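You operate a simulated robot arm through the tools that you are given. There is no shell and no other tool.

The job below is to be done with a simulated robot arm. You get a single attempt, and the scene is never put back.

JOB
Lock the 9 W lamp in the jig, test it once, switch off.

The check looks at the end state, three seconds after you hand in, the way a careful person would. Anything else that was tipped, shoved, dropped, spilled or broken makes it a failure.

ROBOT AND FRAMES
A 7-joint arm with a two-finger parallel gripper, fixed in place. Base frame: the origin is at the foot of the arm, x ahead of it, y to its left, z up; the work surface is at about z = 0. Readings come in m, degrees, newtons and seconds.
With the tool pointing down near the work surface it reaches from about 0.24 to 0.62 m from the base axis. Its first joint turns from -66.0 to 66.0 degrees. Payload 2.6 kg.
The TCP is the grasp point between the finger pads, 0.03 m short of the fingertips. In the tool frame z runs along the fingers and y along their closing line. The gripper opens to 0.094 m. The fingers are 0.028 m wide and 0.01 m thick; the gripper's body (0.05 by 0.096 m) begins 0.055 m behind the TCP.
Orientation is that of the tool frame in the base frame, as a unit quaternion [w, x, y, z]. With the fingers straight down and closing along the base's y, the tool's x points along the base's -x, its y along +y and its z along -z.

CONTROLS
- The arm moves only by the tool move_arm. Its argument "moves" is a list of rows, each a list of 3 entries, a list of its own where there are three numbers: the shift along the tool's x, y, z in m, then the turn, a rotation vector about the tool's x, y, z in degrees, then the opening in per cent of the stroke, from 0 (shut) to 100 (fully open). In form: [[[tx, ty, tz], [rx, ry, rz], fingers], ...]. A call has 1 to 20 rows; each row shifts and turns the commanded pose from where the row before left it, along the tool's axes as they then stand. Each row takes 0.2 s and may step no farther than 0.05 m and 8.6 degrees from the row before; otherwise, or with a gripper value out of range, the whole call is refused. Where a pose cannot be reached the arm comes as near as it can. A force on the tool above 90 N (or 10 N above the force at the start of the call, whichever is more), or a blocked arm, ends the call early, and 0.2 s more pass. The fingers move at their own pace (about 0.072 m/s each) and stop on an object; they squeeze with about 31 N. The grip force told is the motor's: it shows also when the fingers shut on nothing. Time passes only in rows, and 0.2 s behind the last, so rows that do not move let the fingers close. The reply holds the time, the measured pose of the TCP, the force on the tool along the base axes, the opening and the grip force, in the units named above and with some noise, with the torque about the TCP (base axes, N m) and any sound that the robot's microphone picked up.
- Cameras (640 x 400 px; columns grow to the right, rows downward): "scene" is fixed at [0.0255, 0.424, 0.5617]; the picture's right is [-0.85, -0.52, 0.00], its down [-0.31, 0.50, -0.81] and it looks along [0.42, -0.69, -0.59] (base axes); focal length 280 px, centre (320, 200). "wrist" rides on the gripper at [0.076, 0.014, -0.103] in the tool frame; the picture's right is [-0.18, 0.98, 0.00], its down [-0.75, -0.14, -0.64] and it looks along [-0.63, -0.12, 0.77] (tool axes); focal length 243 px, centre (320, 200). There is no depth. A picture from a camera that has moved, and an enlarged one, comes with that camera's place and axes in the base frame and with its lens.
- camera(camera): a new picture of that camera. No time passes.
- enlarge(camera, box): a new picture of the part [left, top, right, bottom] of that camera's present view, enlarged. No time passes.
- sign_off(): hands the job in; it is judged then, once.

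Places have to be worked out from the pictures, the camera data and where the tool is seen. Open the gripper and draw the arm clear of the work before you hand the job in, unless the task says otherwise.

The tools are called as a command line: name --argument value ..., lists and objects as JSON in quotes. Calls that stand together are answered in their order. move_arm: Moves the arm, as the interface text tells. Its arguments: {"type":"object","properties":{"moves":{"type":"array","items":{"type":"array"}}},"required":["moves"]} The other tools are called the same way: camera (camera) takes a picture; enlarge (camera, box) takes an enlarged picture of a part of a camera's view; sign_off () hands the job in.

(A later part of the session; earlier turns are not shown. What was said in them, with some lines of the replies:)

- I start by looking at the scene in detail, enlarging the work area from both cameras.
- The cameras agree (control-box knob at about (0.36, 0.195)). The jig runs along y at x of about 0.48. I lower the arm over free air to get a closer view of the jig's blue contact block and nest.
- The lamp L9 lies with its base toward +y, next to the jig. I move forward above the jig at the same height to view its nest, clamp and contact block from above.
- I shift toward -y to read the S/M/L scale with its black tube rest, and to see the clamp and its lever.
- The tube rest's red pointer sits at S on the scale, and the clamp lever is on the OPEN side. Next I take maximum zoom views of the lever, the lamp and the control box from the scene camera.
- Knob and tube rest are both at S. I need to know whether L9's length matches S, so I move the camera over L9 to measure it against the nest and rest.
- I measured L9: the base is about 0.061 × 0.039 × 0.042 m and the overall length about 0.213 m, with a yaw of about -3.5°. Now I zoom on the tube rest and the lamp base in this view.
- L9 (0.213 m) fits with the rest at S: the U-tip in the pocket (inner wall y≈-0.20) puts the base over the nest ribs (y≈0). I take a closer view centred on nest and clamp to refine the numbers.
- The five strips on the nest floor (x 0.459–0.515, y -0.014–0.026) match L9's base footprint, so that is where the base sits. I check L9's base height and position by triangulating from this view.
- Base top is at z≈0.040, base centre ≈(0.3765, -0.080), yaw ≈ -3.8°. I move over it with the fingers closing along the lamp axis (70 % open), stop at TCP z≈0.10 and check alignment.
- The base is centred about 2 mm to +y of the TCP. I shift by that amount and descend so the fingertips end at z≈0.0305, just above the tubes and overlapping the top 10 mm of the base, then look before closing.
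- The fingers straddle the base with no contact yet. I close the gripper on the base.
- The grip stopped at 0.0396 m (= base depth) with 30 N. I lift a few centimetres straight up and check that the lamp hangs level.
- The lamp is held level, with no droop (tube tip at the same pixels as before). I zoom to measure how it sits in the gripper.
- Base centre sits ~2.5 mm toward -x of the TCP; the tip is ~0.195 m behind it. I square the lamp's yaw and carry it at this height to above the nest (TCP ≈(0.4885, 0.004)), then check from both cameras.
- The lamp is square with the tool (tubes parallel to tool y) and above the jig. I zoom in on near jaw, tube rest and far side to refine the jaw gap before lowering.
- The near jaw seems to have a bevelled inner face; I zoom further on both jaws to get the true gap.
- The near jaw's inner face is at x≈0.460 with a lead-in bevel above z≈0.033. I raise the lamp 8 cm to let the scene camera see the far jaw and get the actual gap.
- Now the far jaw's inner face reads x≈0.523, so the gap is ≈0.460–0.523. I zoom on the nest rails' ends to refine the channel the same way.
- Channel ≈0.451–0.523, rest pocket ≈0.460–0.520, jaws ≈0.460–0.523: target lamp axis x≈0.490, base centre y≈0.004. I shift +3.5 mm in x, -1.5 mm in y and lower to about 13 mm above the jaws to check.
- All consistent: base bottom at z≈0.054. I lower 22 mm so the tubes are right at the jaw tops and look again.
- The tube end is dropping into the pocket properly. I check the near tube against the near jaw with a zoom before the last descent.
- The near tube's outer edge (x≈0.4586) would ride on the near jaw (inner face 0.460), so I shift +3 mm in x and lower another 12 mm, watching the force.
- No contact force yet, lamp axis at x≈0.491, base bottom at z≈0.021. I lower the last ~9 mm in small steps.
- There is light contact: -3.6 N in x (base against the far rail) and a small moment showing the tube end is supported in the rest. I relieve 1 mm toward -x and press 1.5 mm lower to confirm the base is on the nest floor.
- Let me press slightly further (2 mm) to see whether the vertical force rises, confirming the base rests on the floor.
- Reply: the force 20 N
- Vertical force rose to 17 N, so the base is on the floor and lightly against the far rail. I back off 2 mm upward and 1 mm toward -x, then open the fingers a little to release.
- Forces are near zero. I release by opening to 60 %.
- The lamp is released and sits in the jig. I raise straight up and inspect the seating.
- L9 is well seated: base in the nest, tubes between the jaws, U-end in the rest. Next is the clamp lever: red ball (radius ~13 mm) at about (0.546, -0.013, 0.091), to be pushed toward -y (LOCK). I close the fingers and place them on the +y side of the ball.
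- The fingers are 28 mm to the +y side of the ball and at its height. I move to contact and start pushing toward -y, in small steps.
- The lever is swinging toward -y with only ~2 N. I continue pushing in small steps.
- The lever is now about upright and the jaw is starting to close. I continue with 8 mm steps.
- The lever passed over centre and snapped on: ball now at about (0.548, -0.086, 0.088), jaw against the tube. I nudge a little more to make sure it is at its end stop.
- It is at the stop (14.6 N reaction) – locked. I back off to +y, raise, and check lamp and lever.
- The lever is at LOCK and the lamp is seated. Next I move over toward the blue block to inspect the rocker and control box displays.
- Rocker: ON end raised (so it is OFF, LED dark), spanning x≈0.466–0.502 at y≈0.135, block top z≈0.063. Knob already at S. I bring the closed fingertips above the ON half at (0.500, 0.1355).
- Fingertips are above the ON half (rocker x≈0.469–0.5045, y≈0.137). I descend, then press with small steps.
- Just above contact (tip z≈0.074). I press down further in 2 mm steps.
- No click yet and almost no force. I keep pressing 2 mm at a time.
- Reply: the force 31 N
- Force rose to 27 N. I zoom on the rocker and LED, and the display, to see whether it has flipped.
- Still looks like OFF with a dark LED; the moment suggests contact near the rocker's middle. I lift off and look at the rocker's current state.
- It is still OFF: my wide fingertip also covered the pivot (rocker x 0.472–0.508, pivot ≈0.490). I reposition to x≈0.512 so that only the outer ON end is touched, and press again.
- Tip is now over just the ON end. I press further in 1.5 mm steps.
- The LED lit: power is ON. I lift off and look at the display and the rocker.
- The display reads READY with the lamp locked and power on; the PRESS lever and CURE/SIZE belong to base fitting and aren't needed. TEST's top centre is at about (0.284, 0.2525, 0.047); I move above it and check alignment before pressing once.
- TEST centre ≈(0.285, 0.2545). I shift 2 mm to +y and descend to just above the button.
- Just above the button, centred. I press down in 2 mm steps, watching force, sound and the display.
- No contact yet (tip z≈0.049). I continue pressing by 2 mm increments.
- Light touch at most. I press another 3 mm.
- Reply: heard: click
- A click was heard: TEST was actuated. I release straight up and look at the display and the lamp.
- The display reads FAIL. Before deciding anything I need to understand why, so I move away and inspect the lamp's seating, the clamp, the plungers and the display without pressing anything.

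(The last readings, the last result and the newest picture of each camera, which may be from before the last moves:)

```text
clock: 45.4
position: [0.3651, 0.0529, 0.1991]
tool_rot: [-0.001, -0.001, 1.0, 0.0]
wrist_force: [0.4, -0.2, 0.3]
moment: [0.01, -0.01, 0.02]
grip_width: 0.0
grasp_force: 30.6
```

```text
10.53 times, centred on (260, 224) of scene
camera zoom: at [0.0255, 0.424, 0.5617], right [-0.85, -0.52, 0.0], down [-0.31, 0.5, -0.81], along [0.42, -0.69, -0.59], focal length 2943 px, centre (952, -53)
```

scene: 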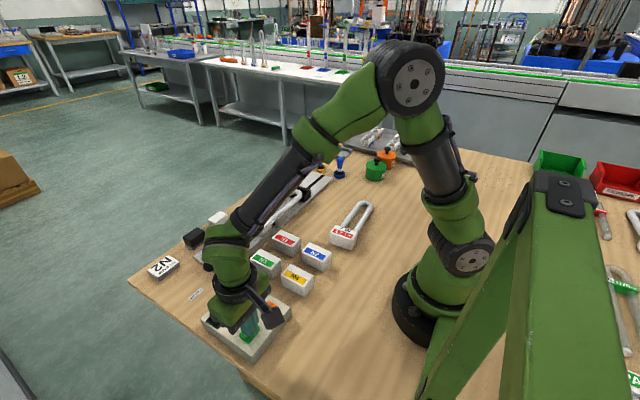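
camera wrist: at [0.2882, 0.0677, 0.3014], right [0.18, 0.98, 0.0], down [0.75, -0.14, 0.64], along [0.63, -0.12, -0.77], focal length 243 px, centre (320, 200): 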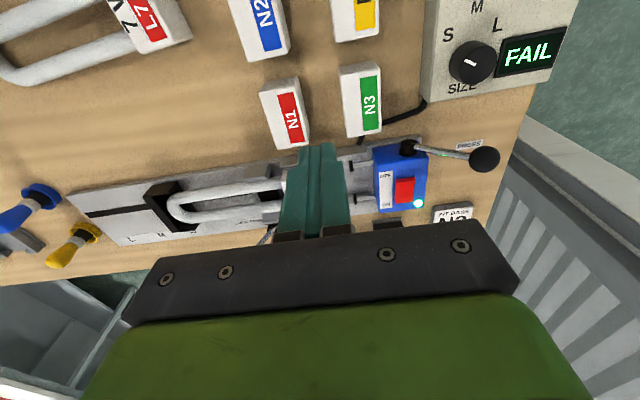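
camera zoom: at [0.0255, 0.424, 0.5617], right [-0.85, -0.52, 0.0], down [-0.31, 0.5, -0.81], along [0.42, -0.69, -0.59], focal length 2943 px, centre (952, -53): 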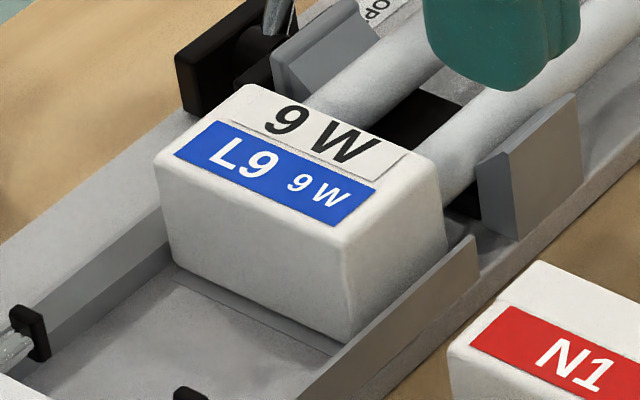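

The lamp looks correctly seated, yet the result is FAIL. I look for hints: the tube ends of L9 versus L7, the plungers (which stand well clear of the lamp's end), and the L11 lamp.

enlarge --camera "scene" --box '[325, 195, 385, 250]'

enlarge --camera "scene" --box '[590, 180, 640, 280]'

enlarge --camera "wrist" --box '[150, 140, 300, 240]'

enlarge --camera "wrist" --box '[330, 120, 510, 220]'

enlarge --camera "scene" --box '[190, 215, 260, 280]'

```text
7.27 times, centred on (355, 222) of scene
camera zoom: at [0.0255, 0.424, 0.5617], right [-0.85, -0.52, 0.0], down [-0.31, 0.5, -0.81], along [0.42, -0.69, -0.59], focal length 2034 px, centre (66, 36)
```

zoom: 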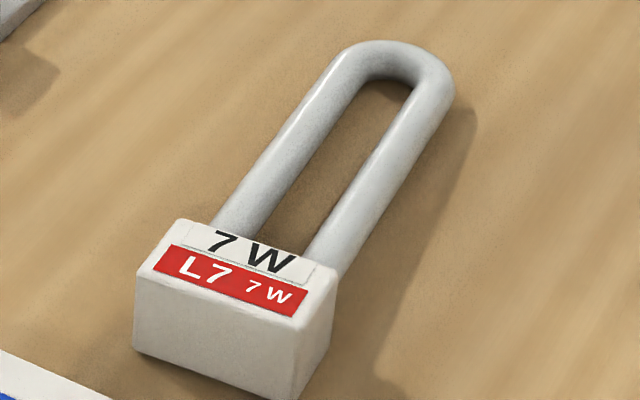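

```text
4.00 times, centred on (615, 230) of scene
camera zoom: at [0.0255, 0.424, 0.5617], right [-0.85, -0.52, 0.0], down [-0.31, 0.5, -0.81], along [0.42, -0.69, -0.59], focal length 1118 px, centre (-860, 80)
```

zoom: 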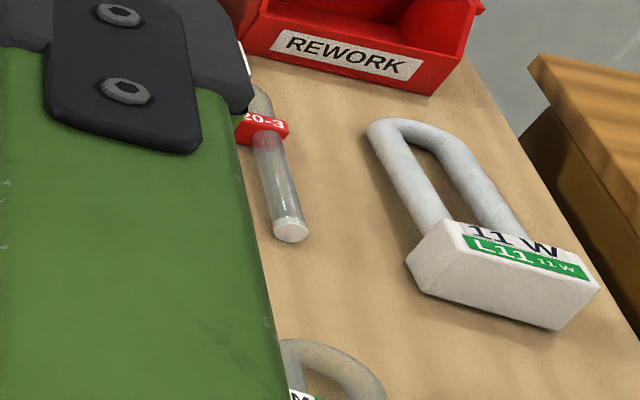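

```text
4.00 times, centred on (225, 190) of wrist
camera zoom: at [0.2882, 0.0677, 0.3014], right [0.18, 0.98, 0.0], down [0.75, -0.14, 0.64], along [0.63, -0.12, -0.77], focal length 970 px, centre (700, 240)
```

zoom: 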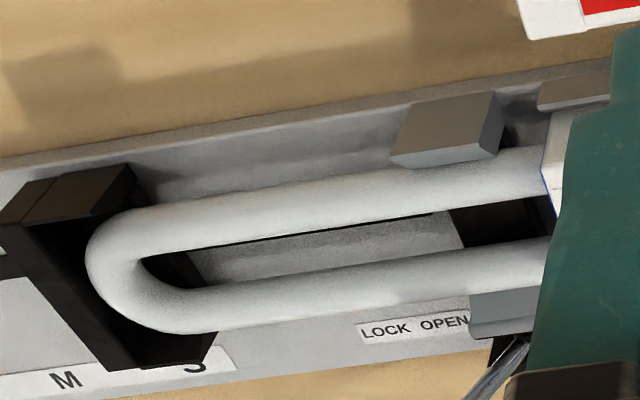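

```text
3.56 times, centred on (420, 170) of wrist
camera zoom: at [0.2882, 0.0677, 0.3014], right [0.18, 0.98, 0.0], down [0.75, -0.14, 0.64], along [0.63, -0.12, -0.77], focal length 863 px, centre (-36, 307)
```

zoom: 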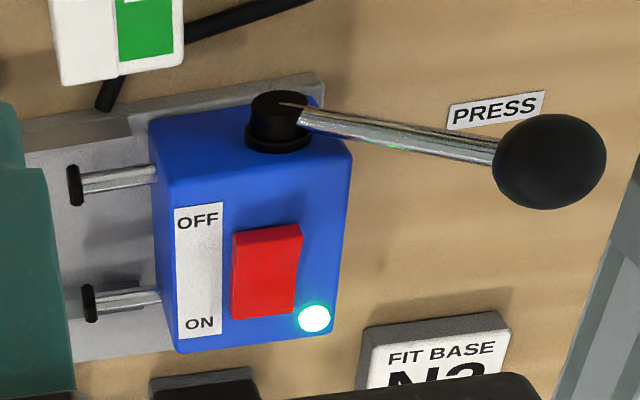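

```text
6.15 times, centred on (225, 248) of scene
camera zoom: at [0.0255, 0.424, 0.5617], right [-0.85, -0.52, 0.0], down [-0.31, 0.5, -0.81], along [0.42, -0.69, -0.59], focal length 1721 px, centre (905, -92)
```

zoom: 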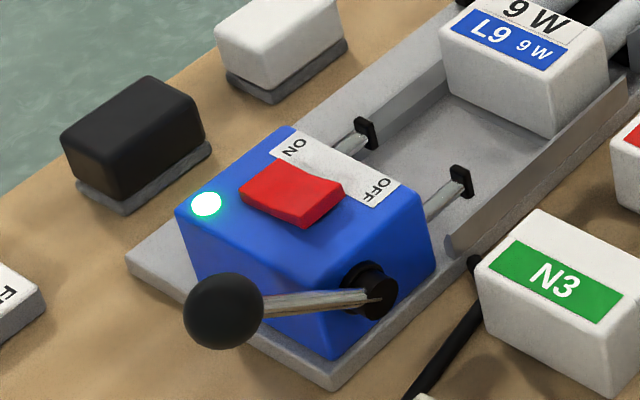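

Nothing suggests a dead lamp, but the two plungers stand ~50 mm clear of the lamp's end, so it probably was never in contact. I'll gently try the PRESS lever (ball at ≈(0.437, 0.203, 0.0925), hub ≈(0.437, 0.143, 0.045)) and watch what the plungers do; first I go above the ball.

move_arm --moves '[[[-0.018, 0.0388, 0.005], [0, 0, 0], 0], [[-0.018, 0.0388, 0.005], [0, 0, 0], 0], [[-0.018, 0.0388, 0.005], [0, 0, 0], 0], [[-0.018, 0.0388, 0.005], [0, 0, 0], 0], [[0, 0, 0.02], [0, 0, 0], 0], [[0, 0, 0.015], [0, 0, 0], 0], [[0, 0, 0], [0, 0, 0], 0]]'

camera --camera "wrist"

enlarge --camera "scene" --box '[170, 190, 280, 290]'

```text
clock: 47.0
position: [0.4363, 0.2104, 0.1413]
tool_rot: [0.0, 0.0, 1.0, 0.0]
wrist_force: [0.8, 0.9, -0.5]
moment: [-0.01, -0.03, -0.02]
grip_width: 0.0003
grasp_force: 30.6
```

```text
taken
camera wrist: at [0.3605, 0.226, 0.2443], right [0.18, 0.98, 0.0], down [0.75, -0.14, 0.64], along [0.63, -0.12, -0.77], focal length 243 px, centre (320, 200)
```

wrist: 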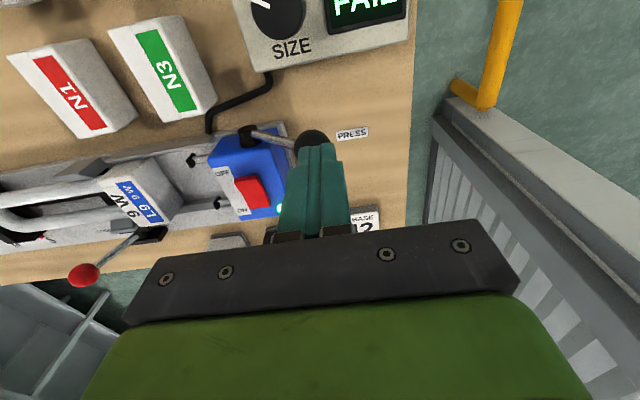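

```text
4.00 times, centred on (225, 240) of scene
camera zoom: at [0.0255, 0.424, 0.5617], right [-0.85, -0.52, 0.0], down [-0.31, 0.5, -0.81], along [0.42, -0.69, -0.59], focal length 1118 px, centre (700, 40)
```

zoom: 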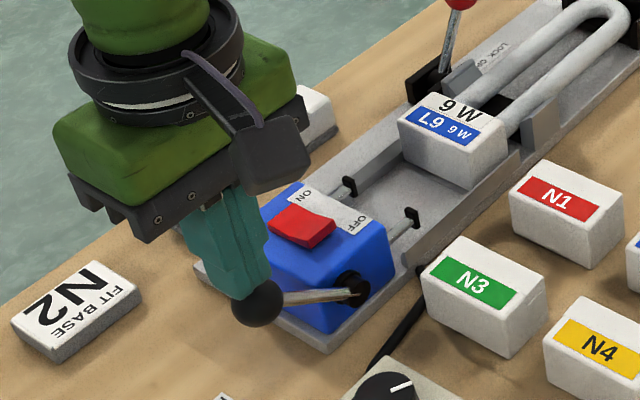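

The fingertips are over the ball. I press down gently in small steps, watching the force and the plungers.

move_arm --moves '[[[0, 0, 0.004], [0, 0, 0], 0], [[0, 0, 0.004], [0, 0, 0], 0], [[0, 0, 0.004], [0, 0, 0], 0], [[0, 0, 0.003], [0, 0, 0], 0]]'

enlarge --camera "scene" --box '[170, 190, 280, 290]'

```text
clock: 48.0
position: [0.4364, 0.2117, 0.129]
tool_rot: [0.002, -0.002, 1.0, 0.001]
wrist_force: [0.8, 10.6, 12.2]
moment: [0.58, -0.16, 0.1]
grip_width: 0.0
grasp_force: 31.0
```

```text
4.00 times, centred on (225, 240) of scene
camera zoom: at [0.0254, 0.424, 0.5617], right [-0.85, -0.52, 0.0], down [-0.31, 0.5, -0.81], along [0.42, -0.69, -0.59], focal length 1118 px, centre (700, 40)
```

zoom: 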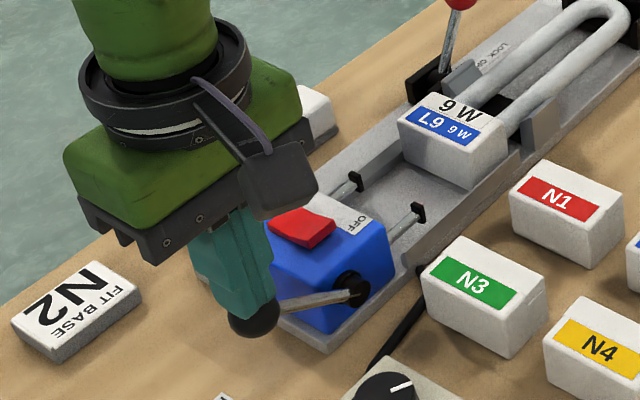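

Pressing down does advance the plungers toward the lamp. I continue along the ball's arc in small steps.

move_arm --moves '[[[0, 0.002, 0.004], [0, 0, 0], 0], [[0, 0.002, 0.004], [0, 0, 0], 0], [[0, 0.002, 0.004], [0, 0, 0], 0], [[0, 0.0015, 0.004], [0, 0, 0], 0]]'

enlarge --camera "scene" --box '[170, 190, 280, 290]'

```text
clock: 49.0
position: [0.4374, 0.2167, 0.1123]
tool_rot: [0.0, 0.0, 1.0, 0.0]
wrist_force: [-0.2, 0.3, 1.3]
moment: [0.04, -0.02, 0.01]
grip_width: 0.0001
grasp_force: 31.2
```

```text
4.00 times, centred on (225, 240) of scene
camera zoom: at [0.0255, 0.424, 0.5617], right [-0.85, -0.52, 0.0], down [-0.31, 0.5, -0.81], along [0.42, -0.69, -0.59], focal length 1118 px, centre (700, 40)
```

zoom: 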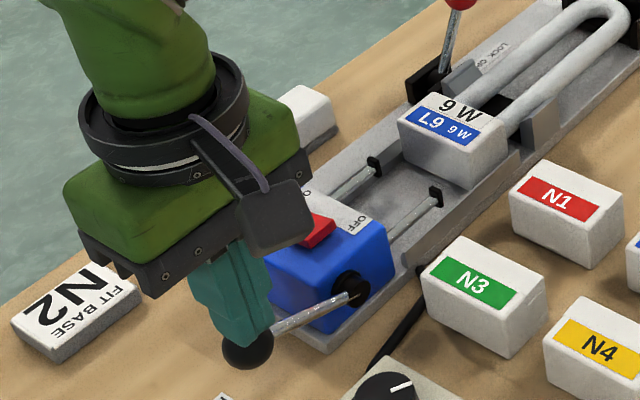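

The plungers advanced ~28 mm with the lever at about 17°; they should just reach the lamp end with the lever about horizontal. I continue carefully.

move_arm --moves '[[[0, 0.001, 0.004], [0, 0, 0], 0], [[0, 0.001, 0.004], [0, 0, 0], 0], [[0, 0.0005, 0.003], [0, 0, 0], 0]]'

enlarge --camera "scene" --box '[170, 190, 280, 290]'

```text
clock: 49.8
position: [0.4376, 0.2204, 0.1007]
tool_rot: [0.0, 0.0, 1.0, 0.0]
wrist_force: [0.6, 0.5, 2.2]
moment: [0.02, 0.04, 0.0]
grip_width: 0.0
grasp_force: 30.8
```

```text
4.00 times, centred on (225, 240) of scene
camera zoom: at [0.0255, 0.424, 0.5617], right [-0.85, -0.52, 0.0], down [-0.31, 0.5, -0.81], along [0.42, -0.69, -0.59], focal length 1118 px, centre (700, 40)
```

zoom: 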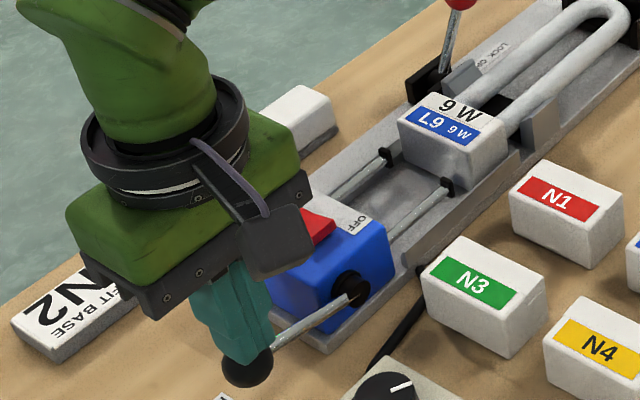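

The plungers are ~1 cm from the lamp end. I continue with smaller steps, watching for rising force.

move_arm --moves '[[[0, 0.0004, 0.003], [0, 0, 0], 0], [[0, 0.0003, 0.003], [0, 0, 0], 0]]'

enlarge --camera "scene" --box '[200, 190, 290, 270]'

enlarge --camera "scene" --box '[235, 205, 285, 243]'

```text
clock: 50.4
position: [0.4381, 0.2205, 0.0931]
tool_rot: [0.0, -0.001, 1.0, 0.0]
wrist_force: [1.0, -0.4, 2.0]
moment: [0.04, -0.03, 0.02]
grip_width: 0.0
grasp_force: 31.3
```

```text
5.00 times, centred on (245, 230) of scene
camera zoom: at [0.0255, 0.424, 0.5617], right [-0.85, -0.52, 0.0], down [-0.31, 0.5, -0.81], along [0.42, -0.69, -0.59], focal length 1398 px, centre (695, 50)
```

zoom: 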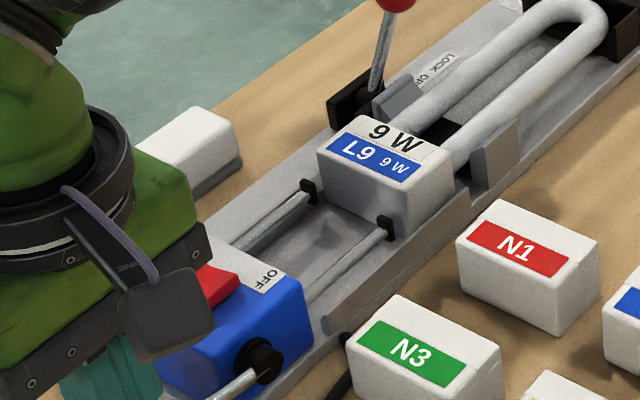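

```text
10.53 times, centred on (260, 224) of scene
camera zoom: at [0.0255, 0.424, 0.5617], right [-0.85, -0.52, 0.0], down [-0.31, 0.5, -0.81], along [0.42, -0.69, -0.59], focal length 2943 px, centre (952, -53)
```

zoom: 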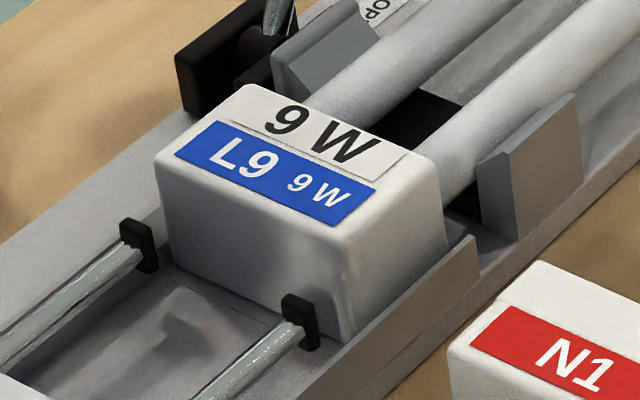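

Still ~8 mm gap and only 2 N. I continue in 2 mm steps.

move_arm --moves '[[[0, 0, 0.002], [0, 0, 0], 0], [[0, 0, 0.002], [0, 0, 0], 0], [[0, 0, 0.002], [0, 0, 0], 0]]'

enlarge --camera "scene" --box '[235, 205, 285, 243]'

enlarge --camera "scene" --box '[170, 230, 290, 350]'

```text
clock: 51.2
position: [0.4387, 0.2212, 0.0893]
tool_rot: [0.001, 0.0, 1.0, 0.0]
wrist_force: [1.0, 1.6, 1.8]
moment: [0.01, -0.03, 0.01]
grip_width: 0.0
grasp_force: 31.3
```

```text
10.53 times, centred on (260, 224) of scene
camera zoom: at [0.0255, 0.424, 0.5617], right [-0.85, -0.52, 0.0], down [-0.31, 0.5, -0.81], along [0.42, -0.69, -0.59], focal length 2943 px, centre (952, -53)
```

zoom: 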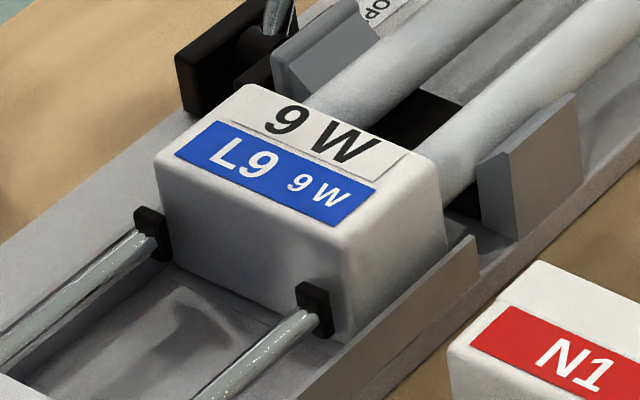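

```text
3.33 times, centred on (230, 290) of scene
camera zoom: at [0.0255, 0.424, 0.5617], right [-0.85, -0.52, 0.0], down [-0.31, 0.5, -0.81], along [0.42, -0.69, -0.59], focal length 932 px, centre (620, -100)
```

zoom: 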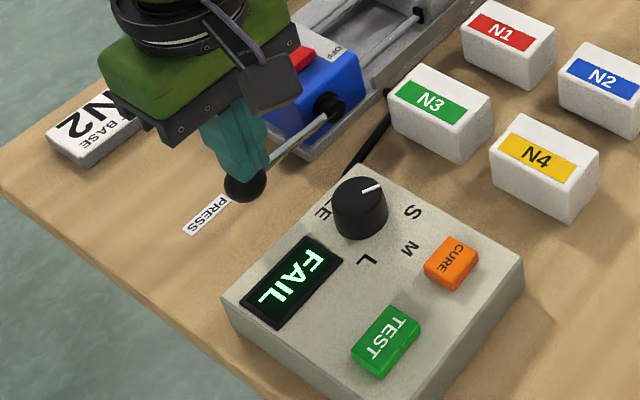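

Almost touching. I continue 1.5 mm at a time until the force indicates contact or the end stop.

move_arm --moves '[[[0, 0, 0.0015], [0, 0, 0], 0], [[0, 0, 0.0015], [0, 0, 0], 0]]'

enlarge --camera "scene" --box '[235, 205, 285, 243]'

```text
clock: 51.8
position: [0.436, 0.2212, 0.0856]
tool_rot: [0.0, 0.0, 1.0, 0.0]
wrist_force: [0.3, 0.4, 2.5]
moment: [0.02, -0.02, -0.02]
grip_width: 0.0
grasp_force: 31.3
```

```text
10.53 times, centred on (260, 224) of scene
camera zoom: at [0.0255, 0.424, 0.5617], right [-0.85, -0.52, 0.0], down [-0.31, 0.5, -0.81], along [0.42, -0.69, -0.59], focal length 2943 px, centre (952, -53)
```

zoom: 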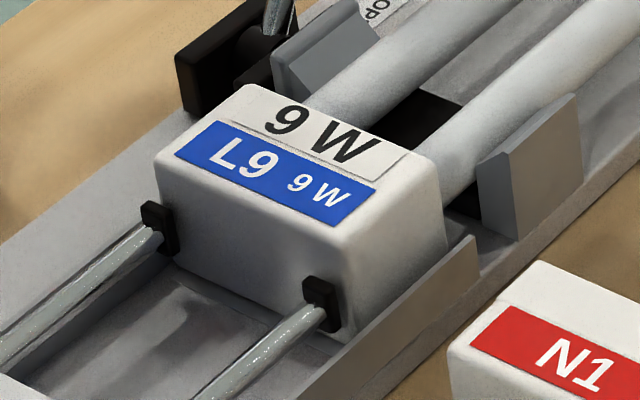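

Plunger tips look to be at the lamp's end face. I press 1.5 mm more to feel for contact.

move_arm --moves '[[[0, 0, 0.001], [0, 0, 0], 0], [[0, 0, 0.001], [0, 0, 0], 0]]'

enlarge --camera "scene" --box '[235, 205, 285, 243]'

enlarge --camera "scene" --box '[170, 230, 290, 350]'

```text
clock: 52.4
position: [0.4367, 0.2217, 0.0829]
tool_rot: [0.0, -0.001, 1.0, 0.0]
wrist_force: [-0.3, 1.0, 4.5]
moment: [0.05, -0.01, 0.02]
grip_width: 0.0
grasp_force: 30.8
```

```text
10.53 times, centred on (260, 224) of scene
camera zoom: at [0.0255, 0.424, 0.5617], right [-0.85, -0.52, 0.0], down [-0.31, 0.5, -0.81], along [0.42, -0.69, -0.59], focal length 2943 px, centre (952, -53)
```

zoom: 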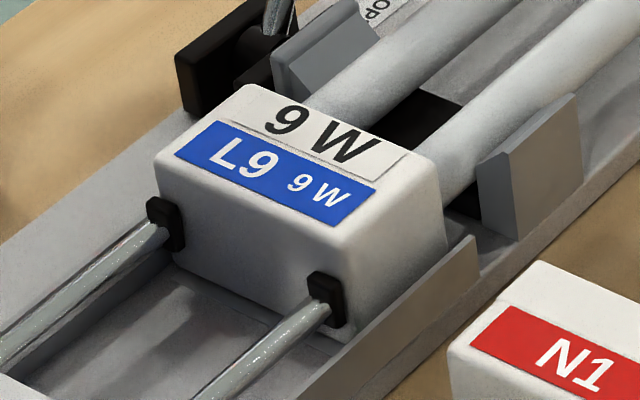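

```text
3.33 times, centred on (230, 290) of scene
camera zoom: at [0.0255, 0.424, 0.5617], right [-0.85, -0.52, 0.0], down [-0.31, 0.5, -0.81], along [0.42, -0.69, -0.59], focal length 932 px, centre (620, -100)
```

zoom: 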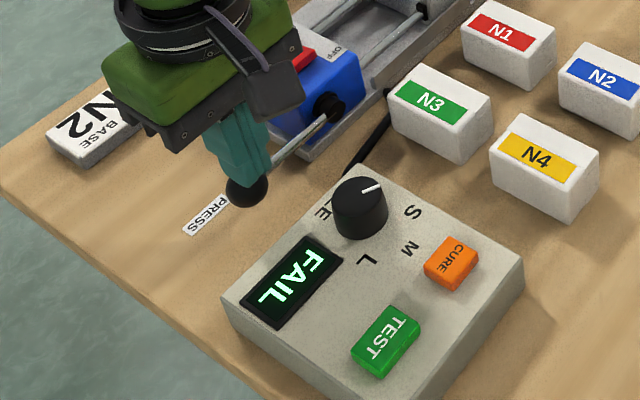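

Force is beginning to rise (4.5 N) – the plungers touch the lamp end. I press a little more to seat them.

move_arm --moves '[[[0, 0, 0.001], [0, 0, 0], 0], [[0, 0, 0.001], [0, 0, 0], 0]]'

enlarge --camera "scene" --box '[235, 205, 285, 243]'

enlarge --camera "scene" --box '[270, 160, 340, 215]'

```text
clock: 53.0
position: [0.4367, 0.2201, 0.0825]
tool_rot: [0.001, 0.0, 1.0, 0.001]
wrist_force: [-5.3, -3.0, 19.7]
moment: [0.04, 0.08, 0.0]
grip_width: 0.0001
grasp_force: 31.1
```

```text
10.53 times, centred on (260, 224) of scene
camera zoom: at [0.0254, 0.424, 0.5617], right [-0.85, -0.52, 0.0], down [-0.31, 0.5, -0.81], along [0.42, -0.69, -0.59], focal length 2943 px, centre (952, -53)
```

zoom: 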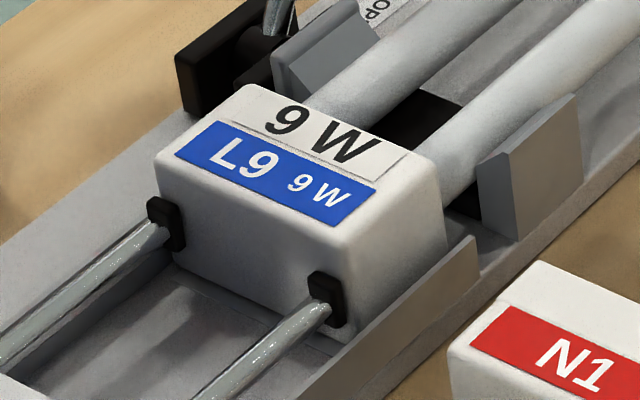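

```text
7.27 times, centred on (305, 188) of scene
camera zoom: at [0.0254, 0.424, 0.5617], right [-0.85, -0.52, 0.0], down [-0.31, 0.5, -0.81], along [0.42, -0.69, -0.59], focal length 2034 px, centre (429, 291)
```

zoom: 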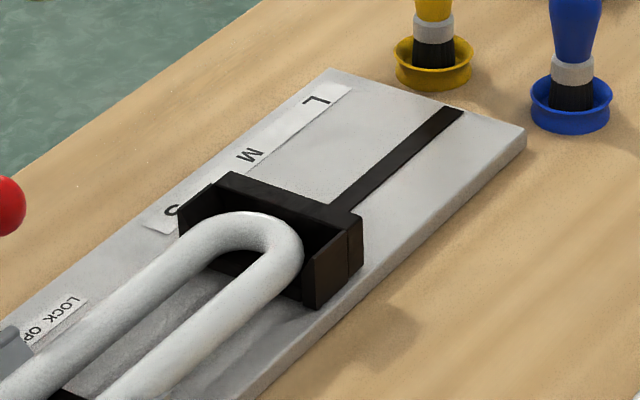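

20 N now: it is at its stop or firmly on the lamp, and the lamp has not moved. I lift off and see whether the lever and plungers stay.

move_arm --moves '[[[0, 0, -0.005], [0, 0, 0], 0], [[0, 0, -0.03], [0, 0, 0], 0], [[0, 0, -0.045], [0, 0, 0], 0], [[0, 0, -0.03], [0, 0, 0], 0], [[0, 0, 0], [0, 0, 0], 0]]'

enlarge --camera "scene" --box '[170, 190, 290, 290]'

enlarge --camera "scene" --box '[235, 205, 285, 243]'

camera --camera "scene"

```text
clock: 54.2
position: [0.4374, 0.2207, 0.1939]
tool_rot: [0.0, 0.0, 1.0, 0.0]
wrist_force: [-0.7, -0.5, 0.8]
moment: [-0.02, 0.01, -0.02]
grip_width: 0.0
grasp_force: 30.8
```

```text
4.00 times, centred on (230, 240) of scene
camera zoom: at [0.0255, 0.424, 0.5617], right [-0.85, -0.52, 0.0], down [-0.31, 0.5, -0.81], along [0.42, -0.69, -0.59], focal length 1118 px, centre (680, 40)
```

zoom: 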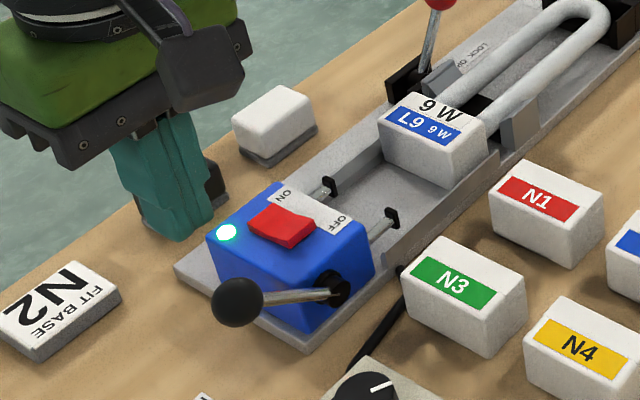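

```text
10.53 times, centred on (260, 224) of scene
camera zoom: at [0.0255, 0.424, 0.5617], right [-0.85, -0.52, 0.0], down [-0.31, 0.5, -0.81], along [0.42, -0.69, -0.59], focal length 2943 px, centre (952, -53)
```

zoom: 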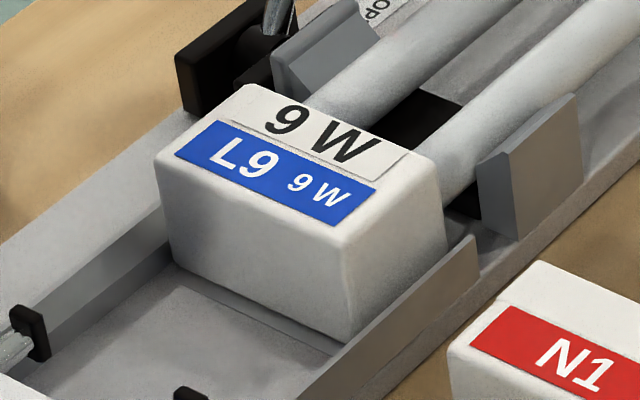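

```text
taken
```

scene: 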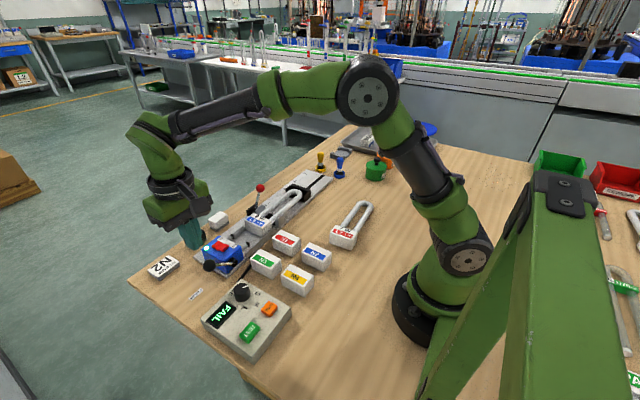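

The PRESS lever springs back by itself, so it is a momentary base-fitting press, not a contact for testing; everything there is back as it was. PASS/FAIL therefore looks like a verdict on the lamp itself. I check L9's tube ends and seating closely for confirmation.

move_arm --moves '[[[0.03, -0.04, 0], [0, 0, 0], 0], [[0.03, -0.04, 0], [0, 0, 0], 0], [[0.03, -0.04, 0], [0, 0, 0], 0], [[0.01, -0.045, 0], [0, 0, 0], 0], [[0, -0.045, 0], [0, 0, 0], 0], [[0, -0.045, 0], [0, 0, 0], 0], [[0, 0, 0], [0, 0, 0], 0]]'

camera --camera "wrist"

enlarge --camera "wrist" --box '[330, 120, 450, 220]'

enlarge --camera "wrist" --box '[200, 20, 320, 110]'

enlarge --camera "scene" --box '[245, 165, 335, 235]'

```text
clock: 55.8
position: [0.336, -0.034, 0.1904]
tool_rot: [0.001, -0.001, 1.0, 0.0]
wrist_force: [0.1, 1.3, 0.5]
moment: [0.0, 0.0, -0.01]
grip_width: 0.0001
grasp_force: 30.9
```

```text
taken
camera wrist: at [0.2598, -0.0178, 0.2924], right [0.18, 0.98, 0.0], down [0.75, -0.14, 0.64], along [0.63, -0.12, -0.77], focal length 243 px, centre (320, 200)
```

wrist: 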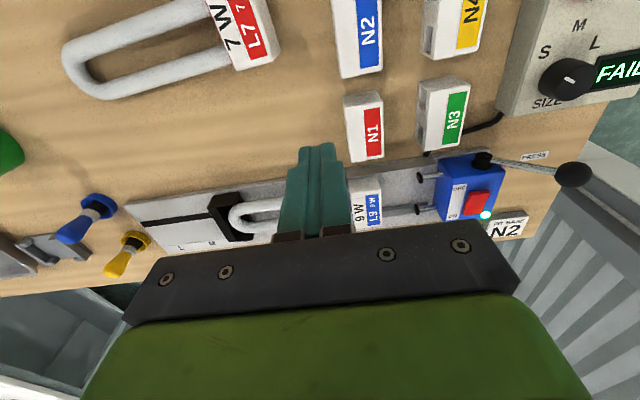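

```text
4.00 times, centred on (390, 170) of wrist
camera zoom: at [0.2598, -0.0178, 0.2924], right [0.18, 0.98, 0.0], down [0.75, -0.14, 0.64], along [0.63, -0.12, -0.77], focal length 970 px, centre (40, 320)
```

zoom: 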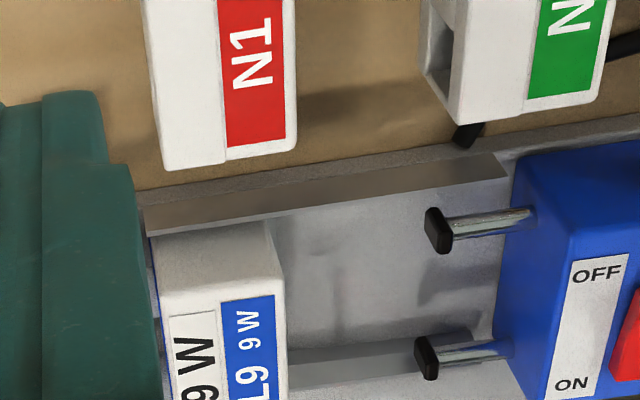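

```text
4.44 times, centred on (260, 65) of wrist
camera zoom: at [0.2598, -0.0178, 0.2924], right [0.18, 0.98, 0.0], down [0.75, -0.14, 0.64], along [0.63, -0.12, -0.77], focal length 1078 px, centre (587, 800)
```

zoom: 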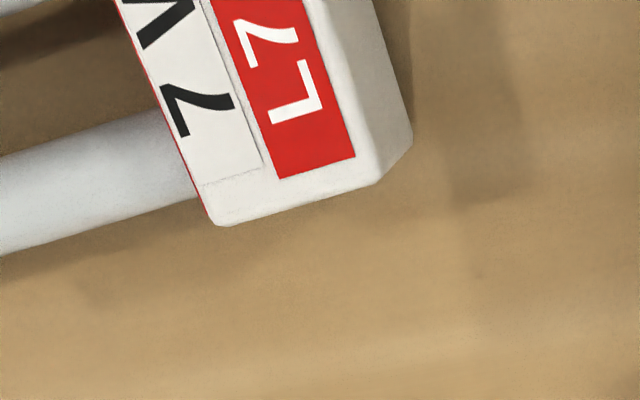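

```text
5.71 times, centred on (290, 200) of scene
camera zoom: at [0.0255, 0.424, 0.5617], right [-0.85, -0.52, 0.0], down [-0.31, 0.5, -0.81], along [0.42, -0.69, -0.59], focal length 1598 px, centre (491, 200)
```

zoom: 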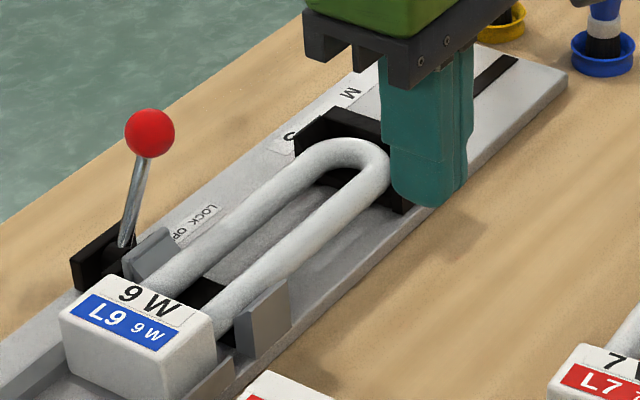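

L9 sits squarely on the strips, locked, with power applied, so I accept FAIL as this lamp's test result; the job says one test, so I won't press TEST again. Next is switching off: I go above the rocker's OFF end (x≈0.468, y≈0.1365).

move_arm --moves '[[[-0.0264, 0.0341, 0.004], [0, 0, 0], 0], [[-0.0264, 0.0341, 0.004], [0, 0, 0], 0], [[-0.0264, 0.0341, 0.004], [0, 0, 0], 0], [[-0.0264, 0.0341, 0.004], [0, 0, 0], 0], [[-0.0264, 0.0341, 0.004], [0, 0, 0], 0], [[0, 0, 0.025], [0, 0, 0], 0], [[0, 0, 0], [0, 0, 0], 0]]'

camera --camera "wrist"

enlarge --camera "wrist" --box '[240, 80, 400, 200]'

enlarge --camera "scene" --box '[185, 210, 265, 280]'

```text
clock: 57.4
position: [0.4693, 0.1358, 0.1456]
tool_rot: [0.0, 0.0, 1.0, 0.0]
wrist_force: [0.6, 0.0, -0.1]
moment: [0.01, -0.03, -0.03]
grip_width: 0.0
grasp_force: 31.0
```

```text
taken
camera wrist: at [0.3927, 0.1511, 0.2479], right [0.18, 0.98, 0.0], down [0.75, -0.14, 0.64], along [0.63, -0.12, -0.77], focal length 243 px, centre (320, 200)
```

wrist: 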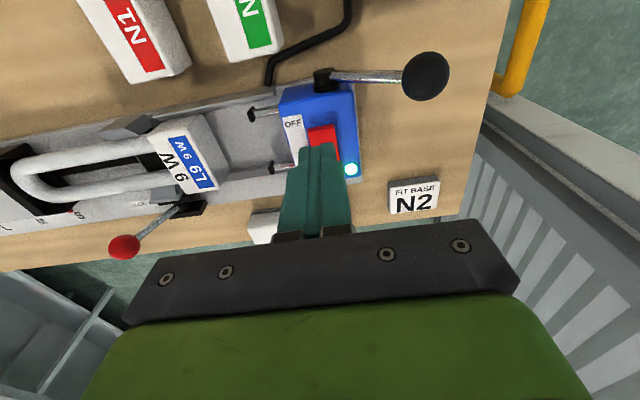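

```text
3.33 times, centred on (320, 140) of wrist
camera zoom: at [0.3927, 0.1511, 0.2479], right [0.18, 0.98, 0.0], down [0.75, -0.14, 0.64], along [0.63, -0.12, -0.77], focal length 809 px, centre (320, 400)
```

zoom: 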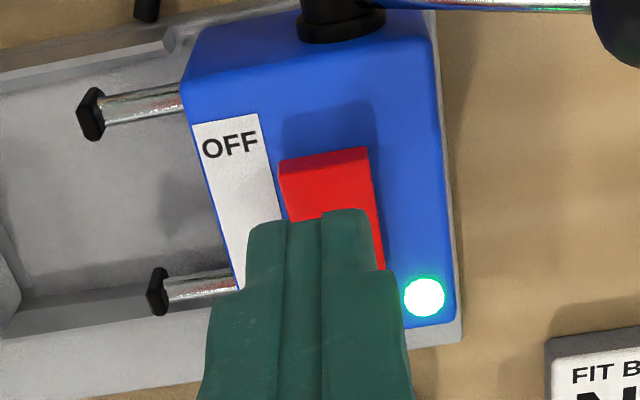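

```text
5.71 times, centred on (225, 245) of scene
camera zoom: at [0.0255, 0.424, 0.5617], right [-0.85, -0.52, 0.0], down [-0.31, 0.5, -0.81], along [0.42, -0.69, -0.59], focal length 1598 px, centre (863, -57)
```

zoom: 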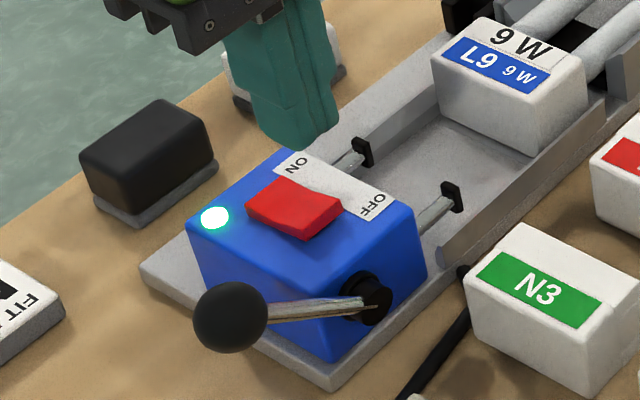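

The fingertips are over the raised OFF end; everything else unchanged. I descend and press OFF in small steps.

move_arm --moves '[[[0.001, 0.001, 0.02], [0, 0, 0], 0], [[0, 0, 0.02], [0, 0, 0], 0], [[0, 0, 0.003], [0, 0, 0], 0], [[0, 0, 0], [0, 0, 0], 0]]'

enlarge --camera "scene" --box '[195, 220, 255, 272]'

```text
clock: 58.4
position: [0.4685, 0.1367, 0.1024]
tool_rot: [0.0, 0.0, 1.0, 0.0]
wrist_force: [-0.3, -0.9, -0.1]
moment: [0.02, -0.04, 0.0]
grip_width: 0.0001
grasp_force: 31.3
```

```text
7.69 times, centred on (225, 246) of scene
camera zoom: at [0.0255, 0.424, 0.5617], right [-0.85, -0.52, 0.0], down [-0.31, 0.5, -0.81], along [0.42, -0.69, -0.59], focal length 2151 px, centre (1051, -154)
```

zoom: 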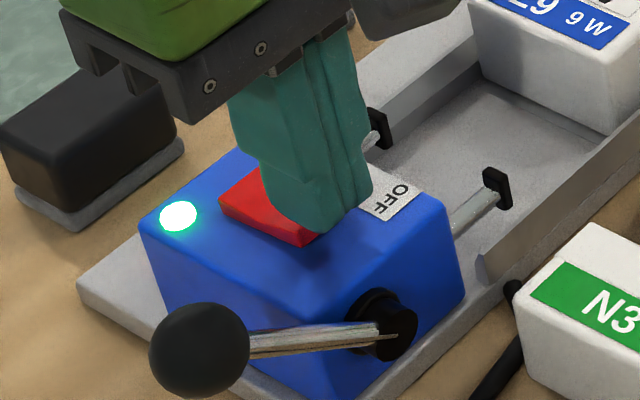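

Right above the OFF end. I press down in 1.5–2 mm steps.

move_arm --moves '[[[0, 0, 0.002], [0, 0, 0], 0], [[0, 0, 0.002], [0, 0, 0], 0], [[0, 0, 0.0015], [0, 0, 0], 0]]'

enlarge --camera "scene" --box '[195, 220, 255, 272]'

```text
clock: 59.2
position: [0.4683, 0.1379, 0.0978]
tool_rot: [0.0, 0.0, 1.0, 0.0]
wrist_force: [-1.7, -0.1, 2.2]
moment: [0.0, 0.04, 0.02]
grip_width: 0.0
grasp_force: 31.4
```

```text
7.69 times, centred on (225, 246) of scene
camera zoom: at [0.0255, 0.424, 0.5617], right [-0.85, -0.52, 0.0], down [-0.31, 0.5, -0.81], along [0.42, -0.69, -0.59], focal length 2151 px, centre (1051, -154)
```

zoom: 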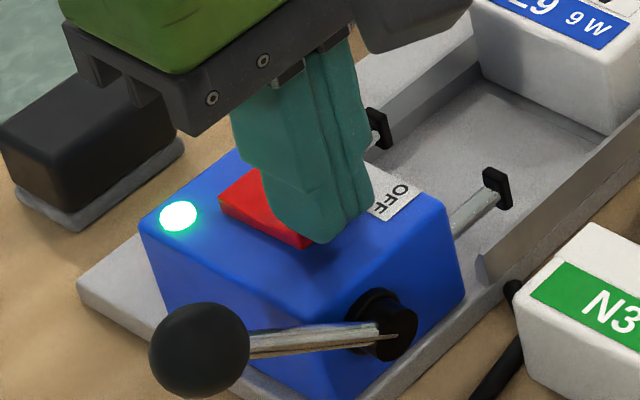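

Contact is starting (2 N), LED still lit. I press a bit further.

move_arm --moves '[[[0, 0, 0.0015], [0, 0, 0], 0], [[0, 0, 0.0015], [0, 0, 0], 0]]'

enlarge --camera "scene" --box '[195, 220, 255, 272]'

```text
clock: 59.8
position: [0.4687, 0.1375, 0.0951]
tool_rot: [0.001, 0.0, 1.0, 0.0]
wrist_force: [-1.9, -0.3, 6.1]
moment: [-0.02, -0.05, 0.06]
grip_width: 0.0
grasp_force: 31.6
```

```text
7.69 times, centred on (225, 246) of scene
camera zoom: at [0.0255, 0.424, 0.5617], right [-0.85, -0.52, 0.0], down [-0.31, 0.5, -0.81], along [0.42, -0.69, -0.59], focal length 2151 px, centre (1051, -154)
```

zoom: 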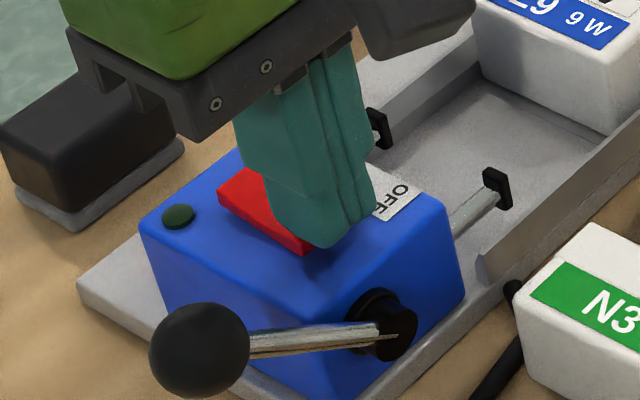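

The LED is dark: power is OFF. I lift straight up and retreat to a clear pose with the gripper open, then inspect everything.

move_arm --moves '[[[0, 0, -0.01], [0, 0, 0], 0], [[0, 0, -0.04], [0, 0, 0], 0], [[0, 0, -0.045], [0, 0, 0], 0], [[0.03, -0.03, -0.02], [0, 0, 0], 0], [[0.035, -0.03, -0.02], [0, 0, 0], 30], [[0.035, -0.03, -0.02], [0, 0, 0], 60], [[0.01, -0.02, -0.02], [0, 0, 0], 100], [[0, 0, -0.02], [0, 0, 0], 100], [[0, 0, 0], [0, 0, 0], 100]]'

camera --camera "scene"

enlarge --camera "scene" --box '[150, 165, 340, 350]'

camera --camera "wrist"

enlarge --camera "scene" --box '[205, 225, 255, 268]'

```text
refused: row 5 steps farther than a row can; nothing moved
```

```text
taken
```

scene: 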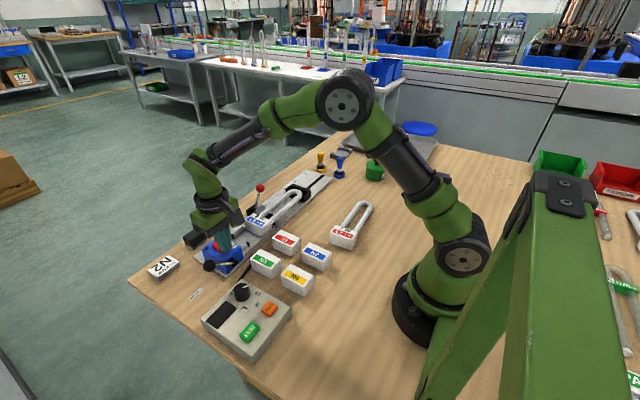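

```text
2.16 times, centred on (245, 258) of scene
camera zoom: at [0.0255, 0.424, 0.5617], right [-0.85, -0.52, 0.0], down [-0.31, 0.5, -0.81], along [0.42, -0.69, -0.59], focal length 605 px, centre (482, 76)
```

zoom: 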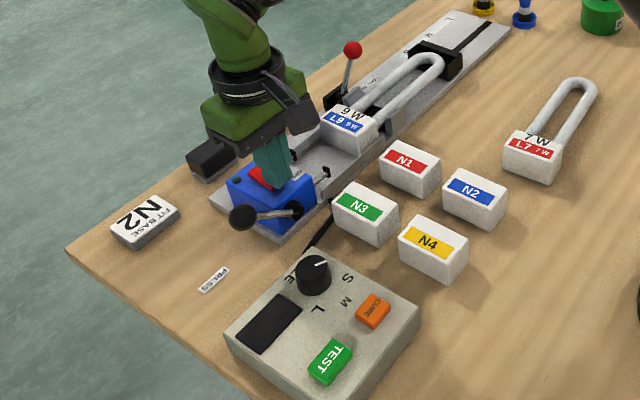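

```text
taken
camera wrist: at [0.3914, 0.1521, 0.1977], right [0.18, 0.98, 0.0], down [0.75, -0.14, 0.64], along [0.63, -0.12, -0.77], focal length 243 px, centre (320, 200)
```

wrist: 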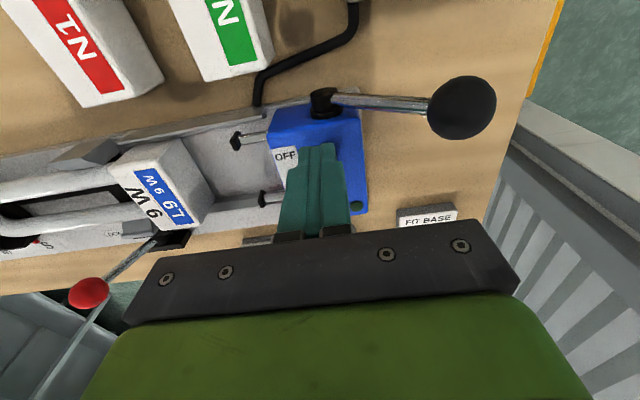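

```text
9.30 times, centred on (230, 246) of scene
camera zoom: at [0.0255, 0.424, 0.5617], right [-0.85, -0.52, 0.0], down [-0.31, 0.5, -0.81], along [0.42, -0.69, -0.59], focal length 2601 px, centre (1157, -233)
```

zoom: 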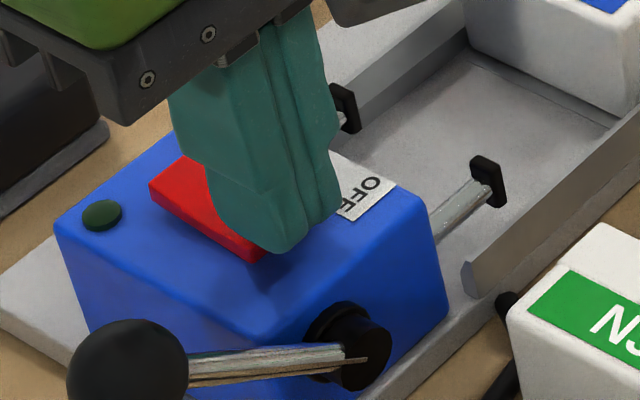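

That call was refused because one row was too long; nothing moved, and LED and display are dark. I redo the retreat with shorter rows.

move_arm --moves '[[[0, 0, -0.01], [0, 0, 0], 0], [[0, 0, -0.04], [0, 0, 0], 0], [[0, 0, -0.045], [0, 0, 0], 0], [[0.03, -0.025, -0.02], [0, 0, 0], 0], [[0.03, -0.025, -0.02], [0, 0, 0], 30], [[0.03, -0.025, -0.02], [0, 0, 0], 60], [[0.02, -0.025, -0.02], [0, 0, 0], 100], [[0, 0, -0.02], [0, 0, 0], 100], [[0, 0, 0], [0, 0, 0], 100]]'

camera --camera "scene"

enlarge --camera "scene" --box '[150, 165, 340, 350]'

camera --camera "wrist"

enlarge --camera "scene" --box '[205, 225, 255, 268]'

```text
clock: 61.8
position: [0.3572, 0.0381, 0.2907]
tool_rot: [0.0, 0.0, 1.0, -0.001]
wrist_force: [0.5, 0.3, -0.1]
moment: [0.0, -0.04, 0.01]
grip_width: 0.094
grasp_force: 0.0
```

```text
taken
```

scene: 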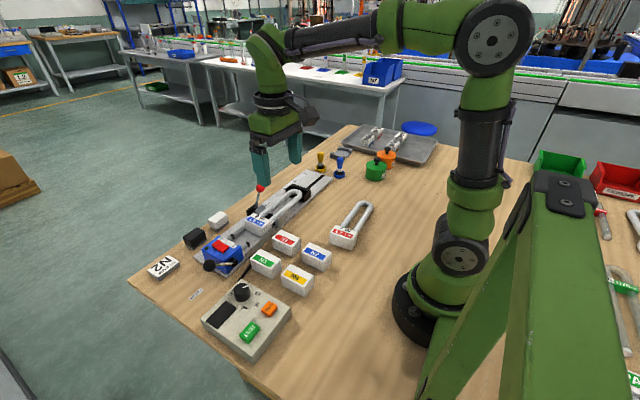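

```text
2.16 times, centred on (245, 258) of scene
camera zoom: at [0.0255, 0.424, 0.5617], right [-0.85, -0.52, 0.0], down [-0.31, 0.5, -0.81], along [0.42, -0.69, -0.59], focal length 605 px, centre (482, 76)
```

zoom: 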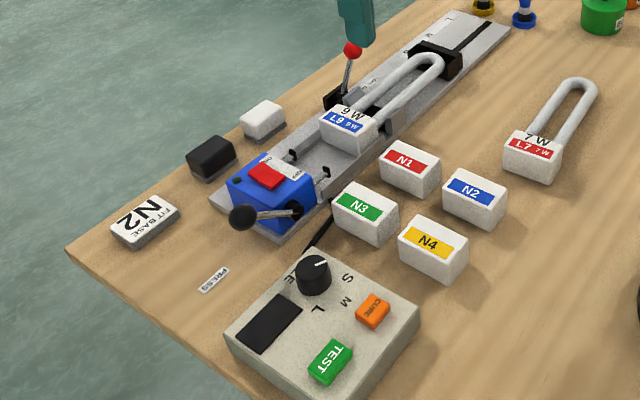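

```text
taken
camera wrist: at [0.2813, 0.0528, 0.3932], right [0.18, 0.98, 0.0], down [0.75, -0.14, 0.64], along [0.63, -0.12, -0.77], focal length 243 px, centre (320, 200)
```

wrist: 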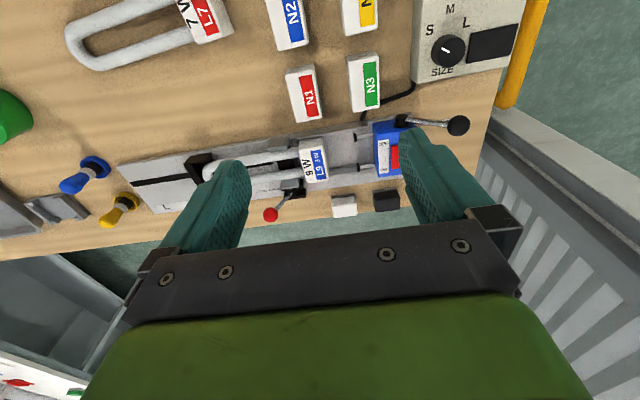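

```text
9.30 times, centred on (230, 246) of scene
camera zoom: at [0.0255, 0.424, 0.5617], right [-0.85, -0.52, 0.0], down [-0.31, 0.5, -0.81], along [0.42, -0.69, -0.59], focal length 2601 px, centre (1157, -233)
```

zoom: 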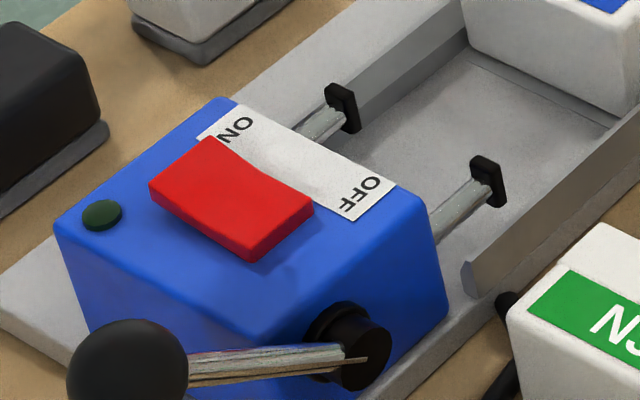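

The end state looks right. L9 is in the jig with the clamp lever at LOCK, and TEST was pressed exactly once. The rocker is OFF with LED and display dark, the PRESS lever is back at rest, nothing else has moved, and the gripper is open and clear. I hand in.

sign_off

```text
The job is handed in.
```

I locked the 9 W lamp (L9) in the jig, pressed TEST once and switched the power off. **The test result was FAIL.**

- **Seating and lock:** L9's base sits on the nest strips, its tube end is in the rest at S, and the clamp lever is at LOCK.
- **Test:** With the power on, the display read READY. I pressed TEST once, heard a click, and the display changed to FAIL. You asked for one test, so I did not retest.
- **What FAIL means:** I can't be sure the lamp itself is bad. The seating and lock looked correct, so I took FAIL as the lamp's own result. I didn't see the lamp light, but I had no clear view of it during the test. A missed contact is still possible.
- **PRESS lever:** After the FAIL I pressed this lever once, to see whether its plungers were the missing test contacts. At full stroke they reached the end of L9 with about 20 N on the lever, then the lever sprang back. The lamp did not move, and the lever is back where it started. This was not part of the job.
- **Switch-off:** The rocker is at OFF, and the LED and display are dark.

In the last pictures nothing else looked moved. The gripper is open and clear of the work.
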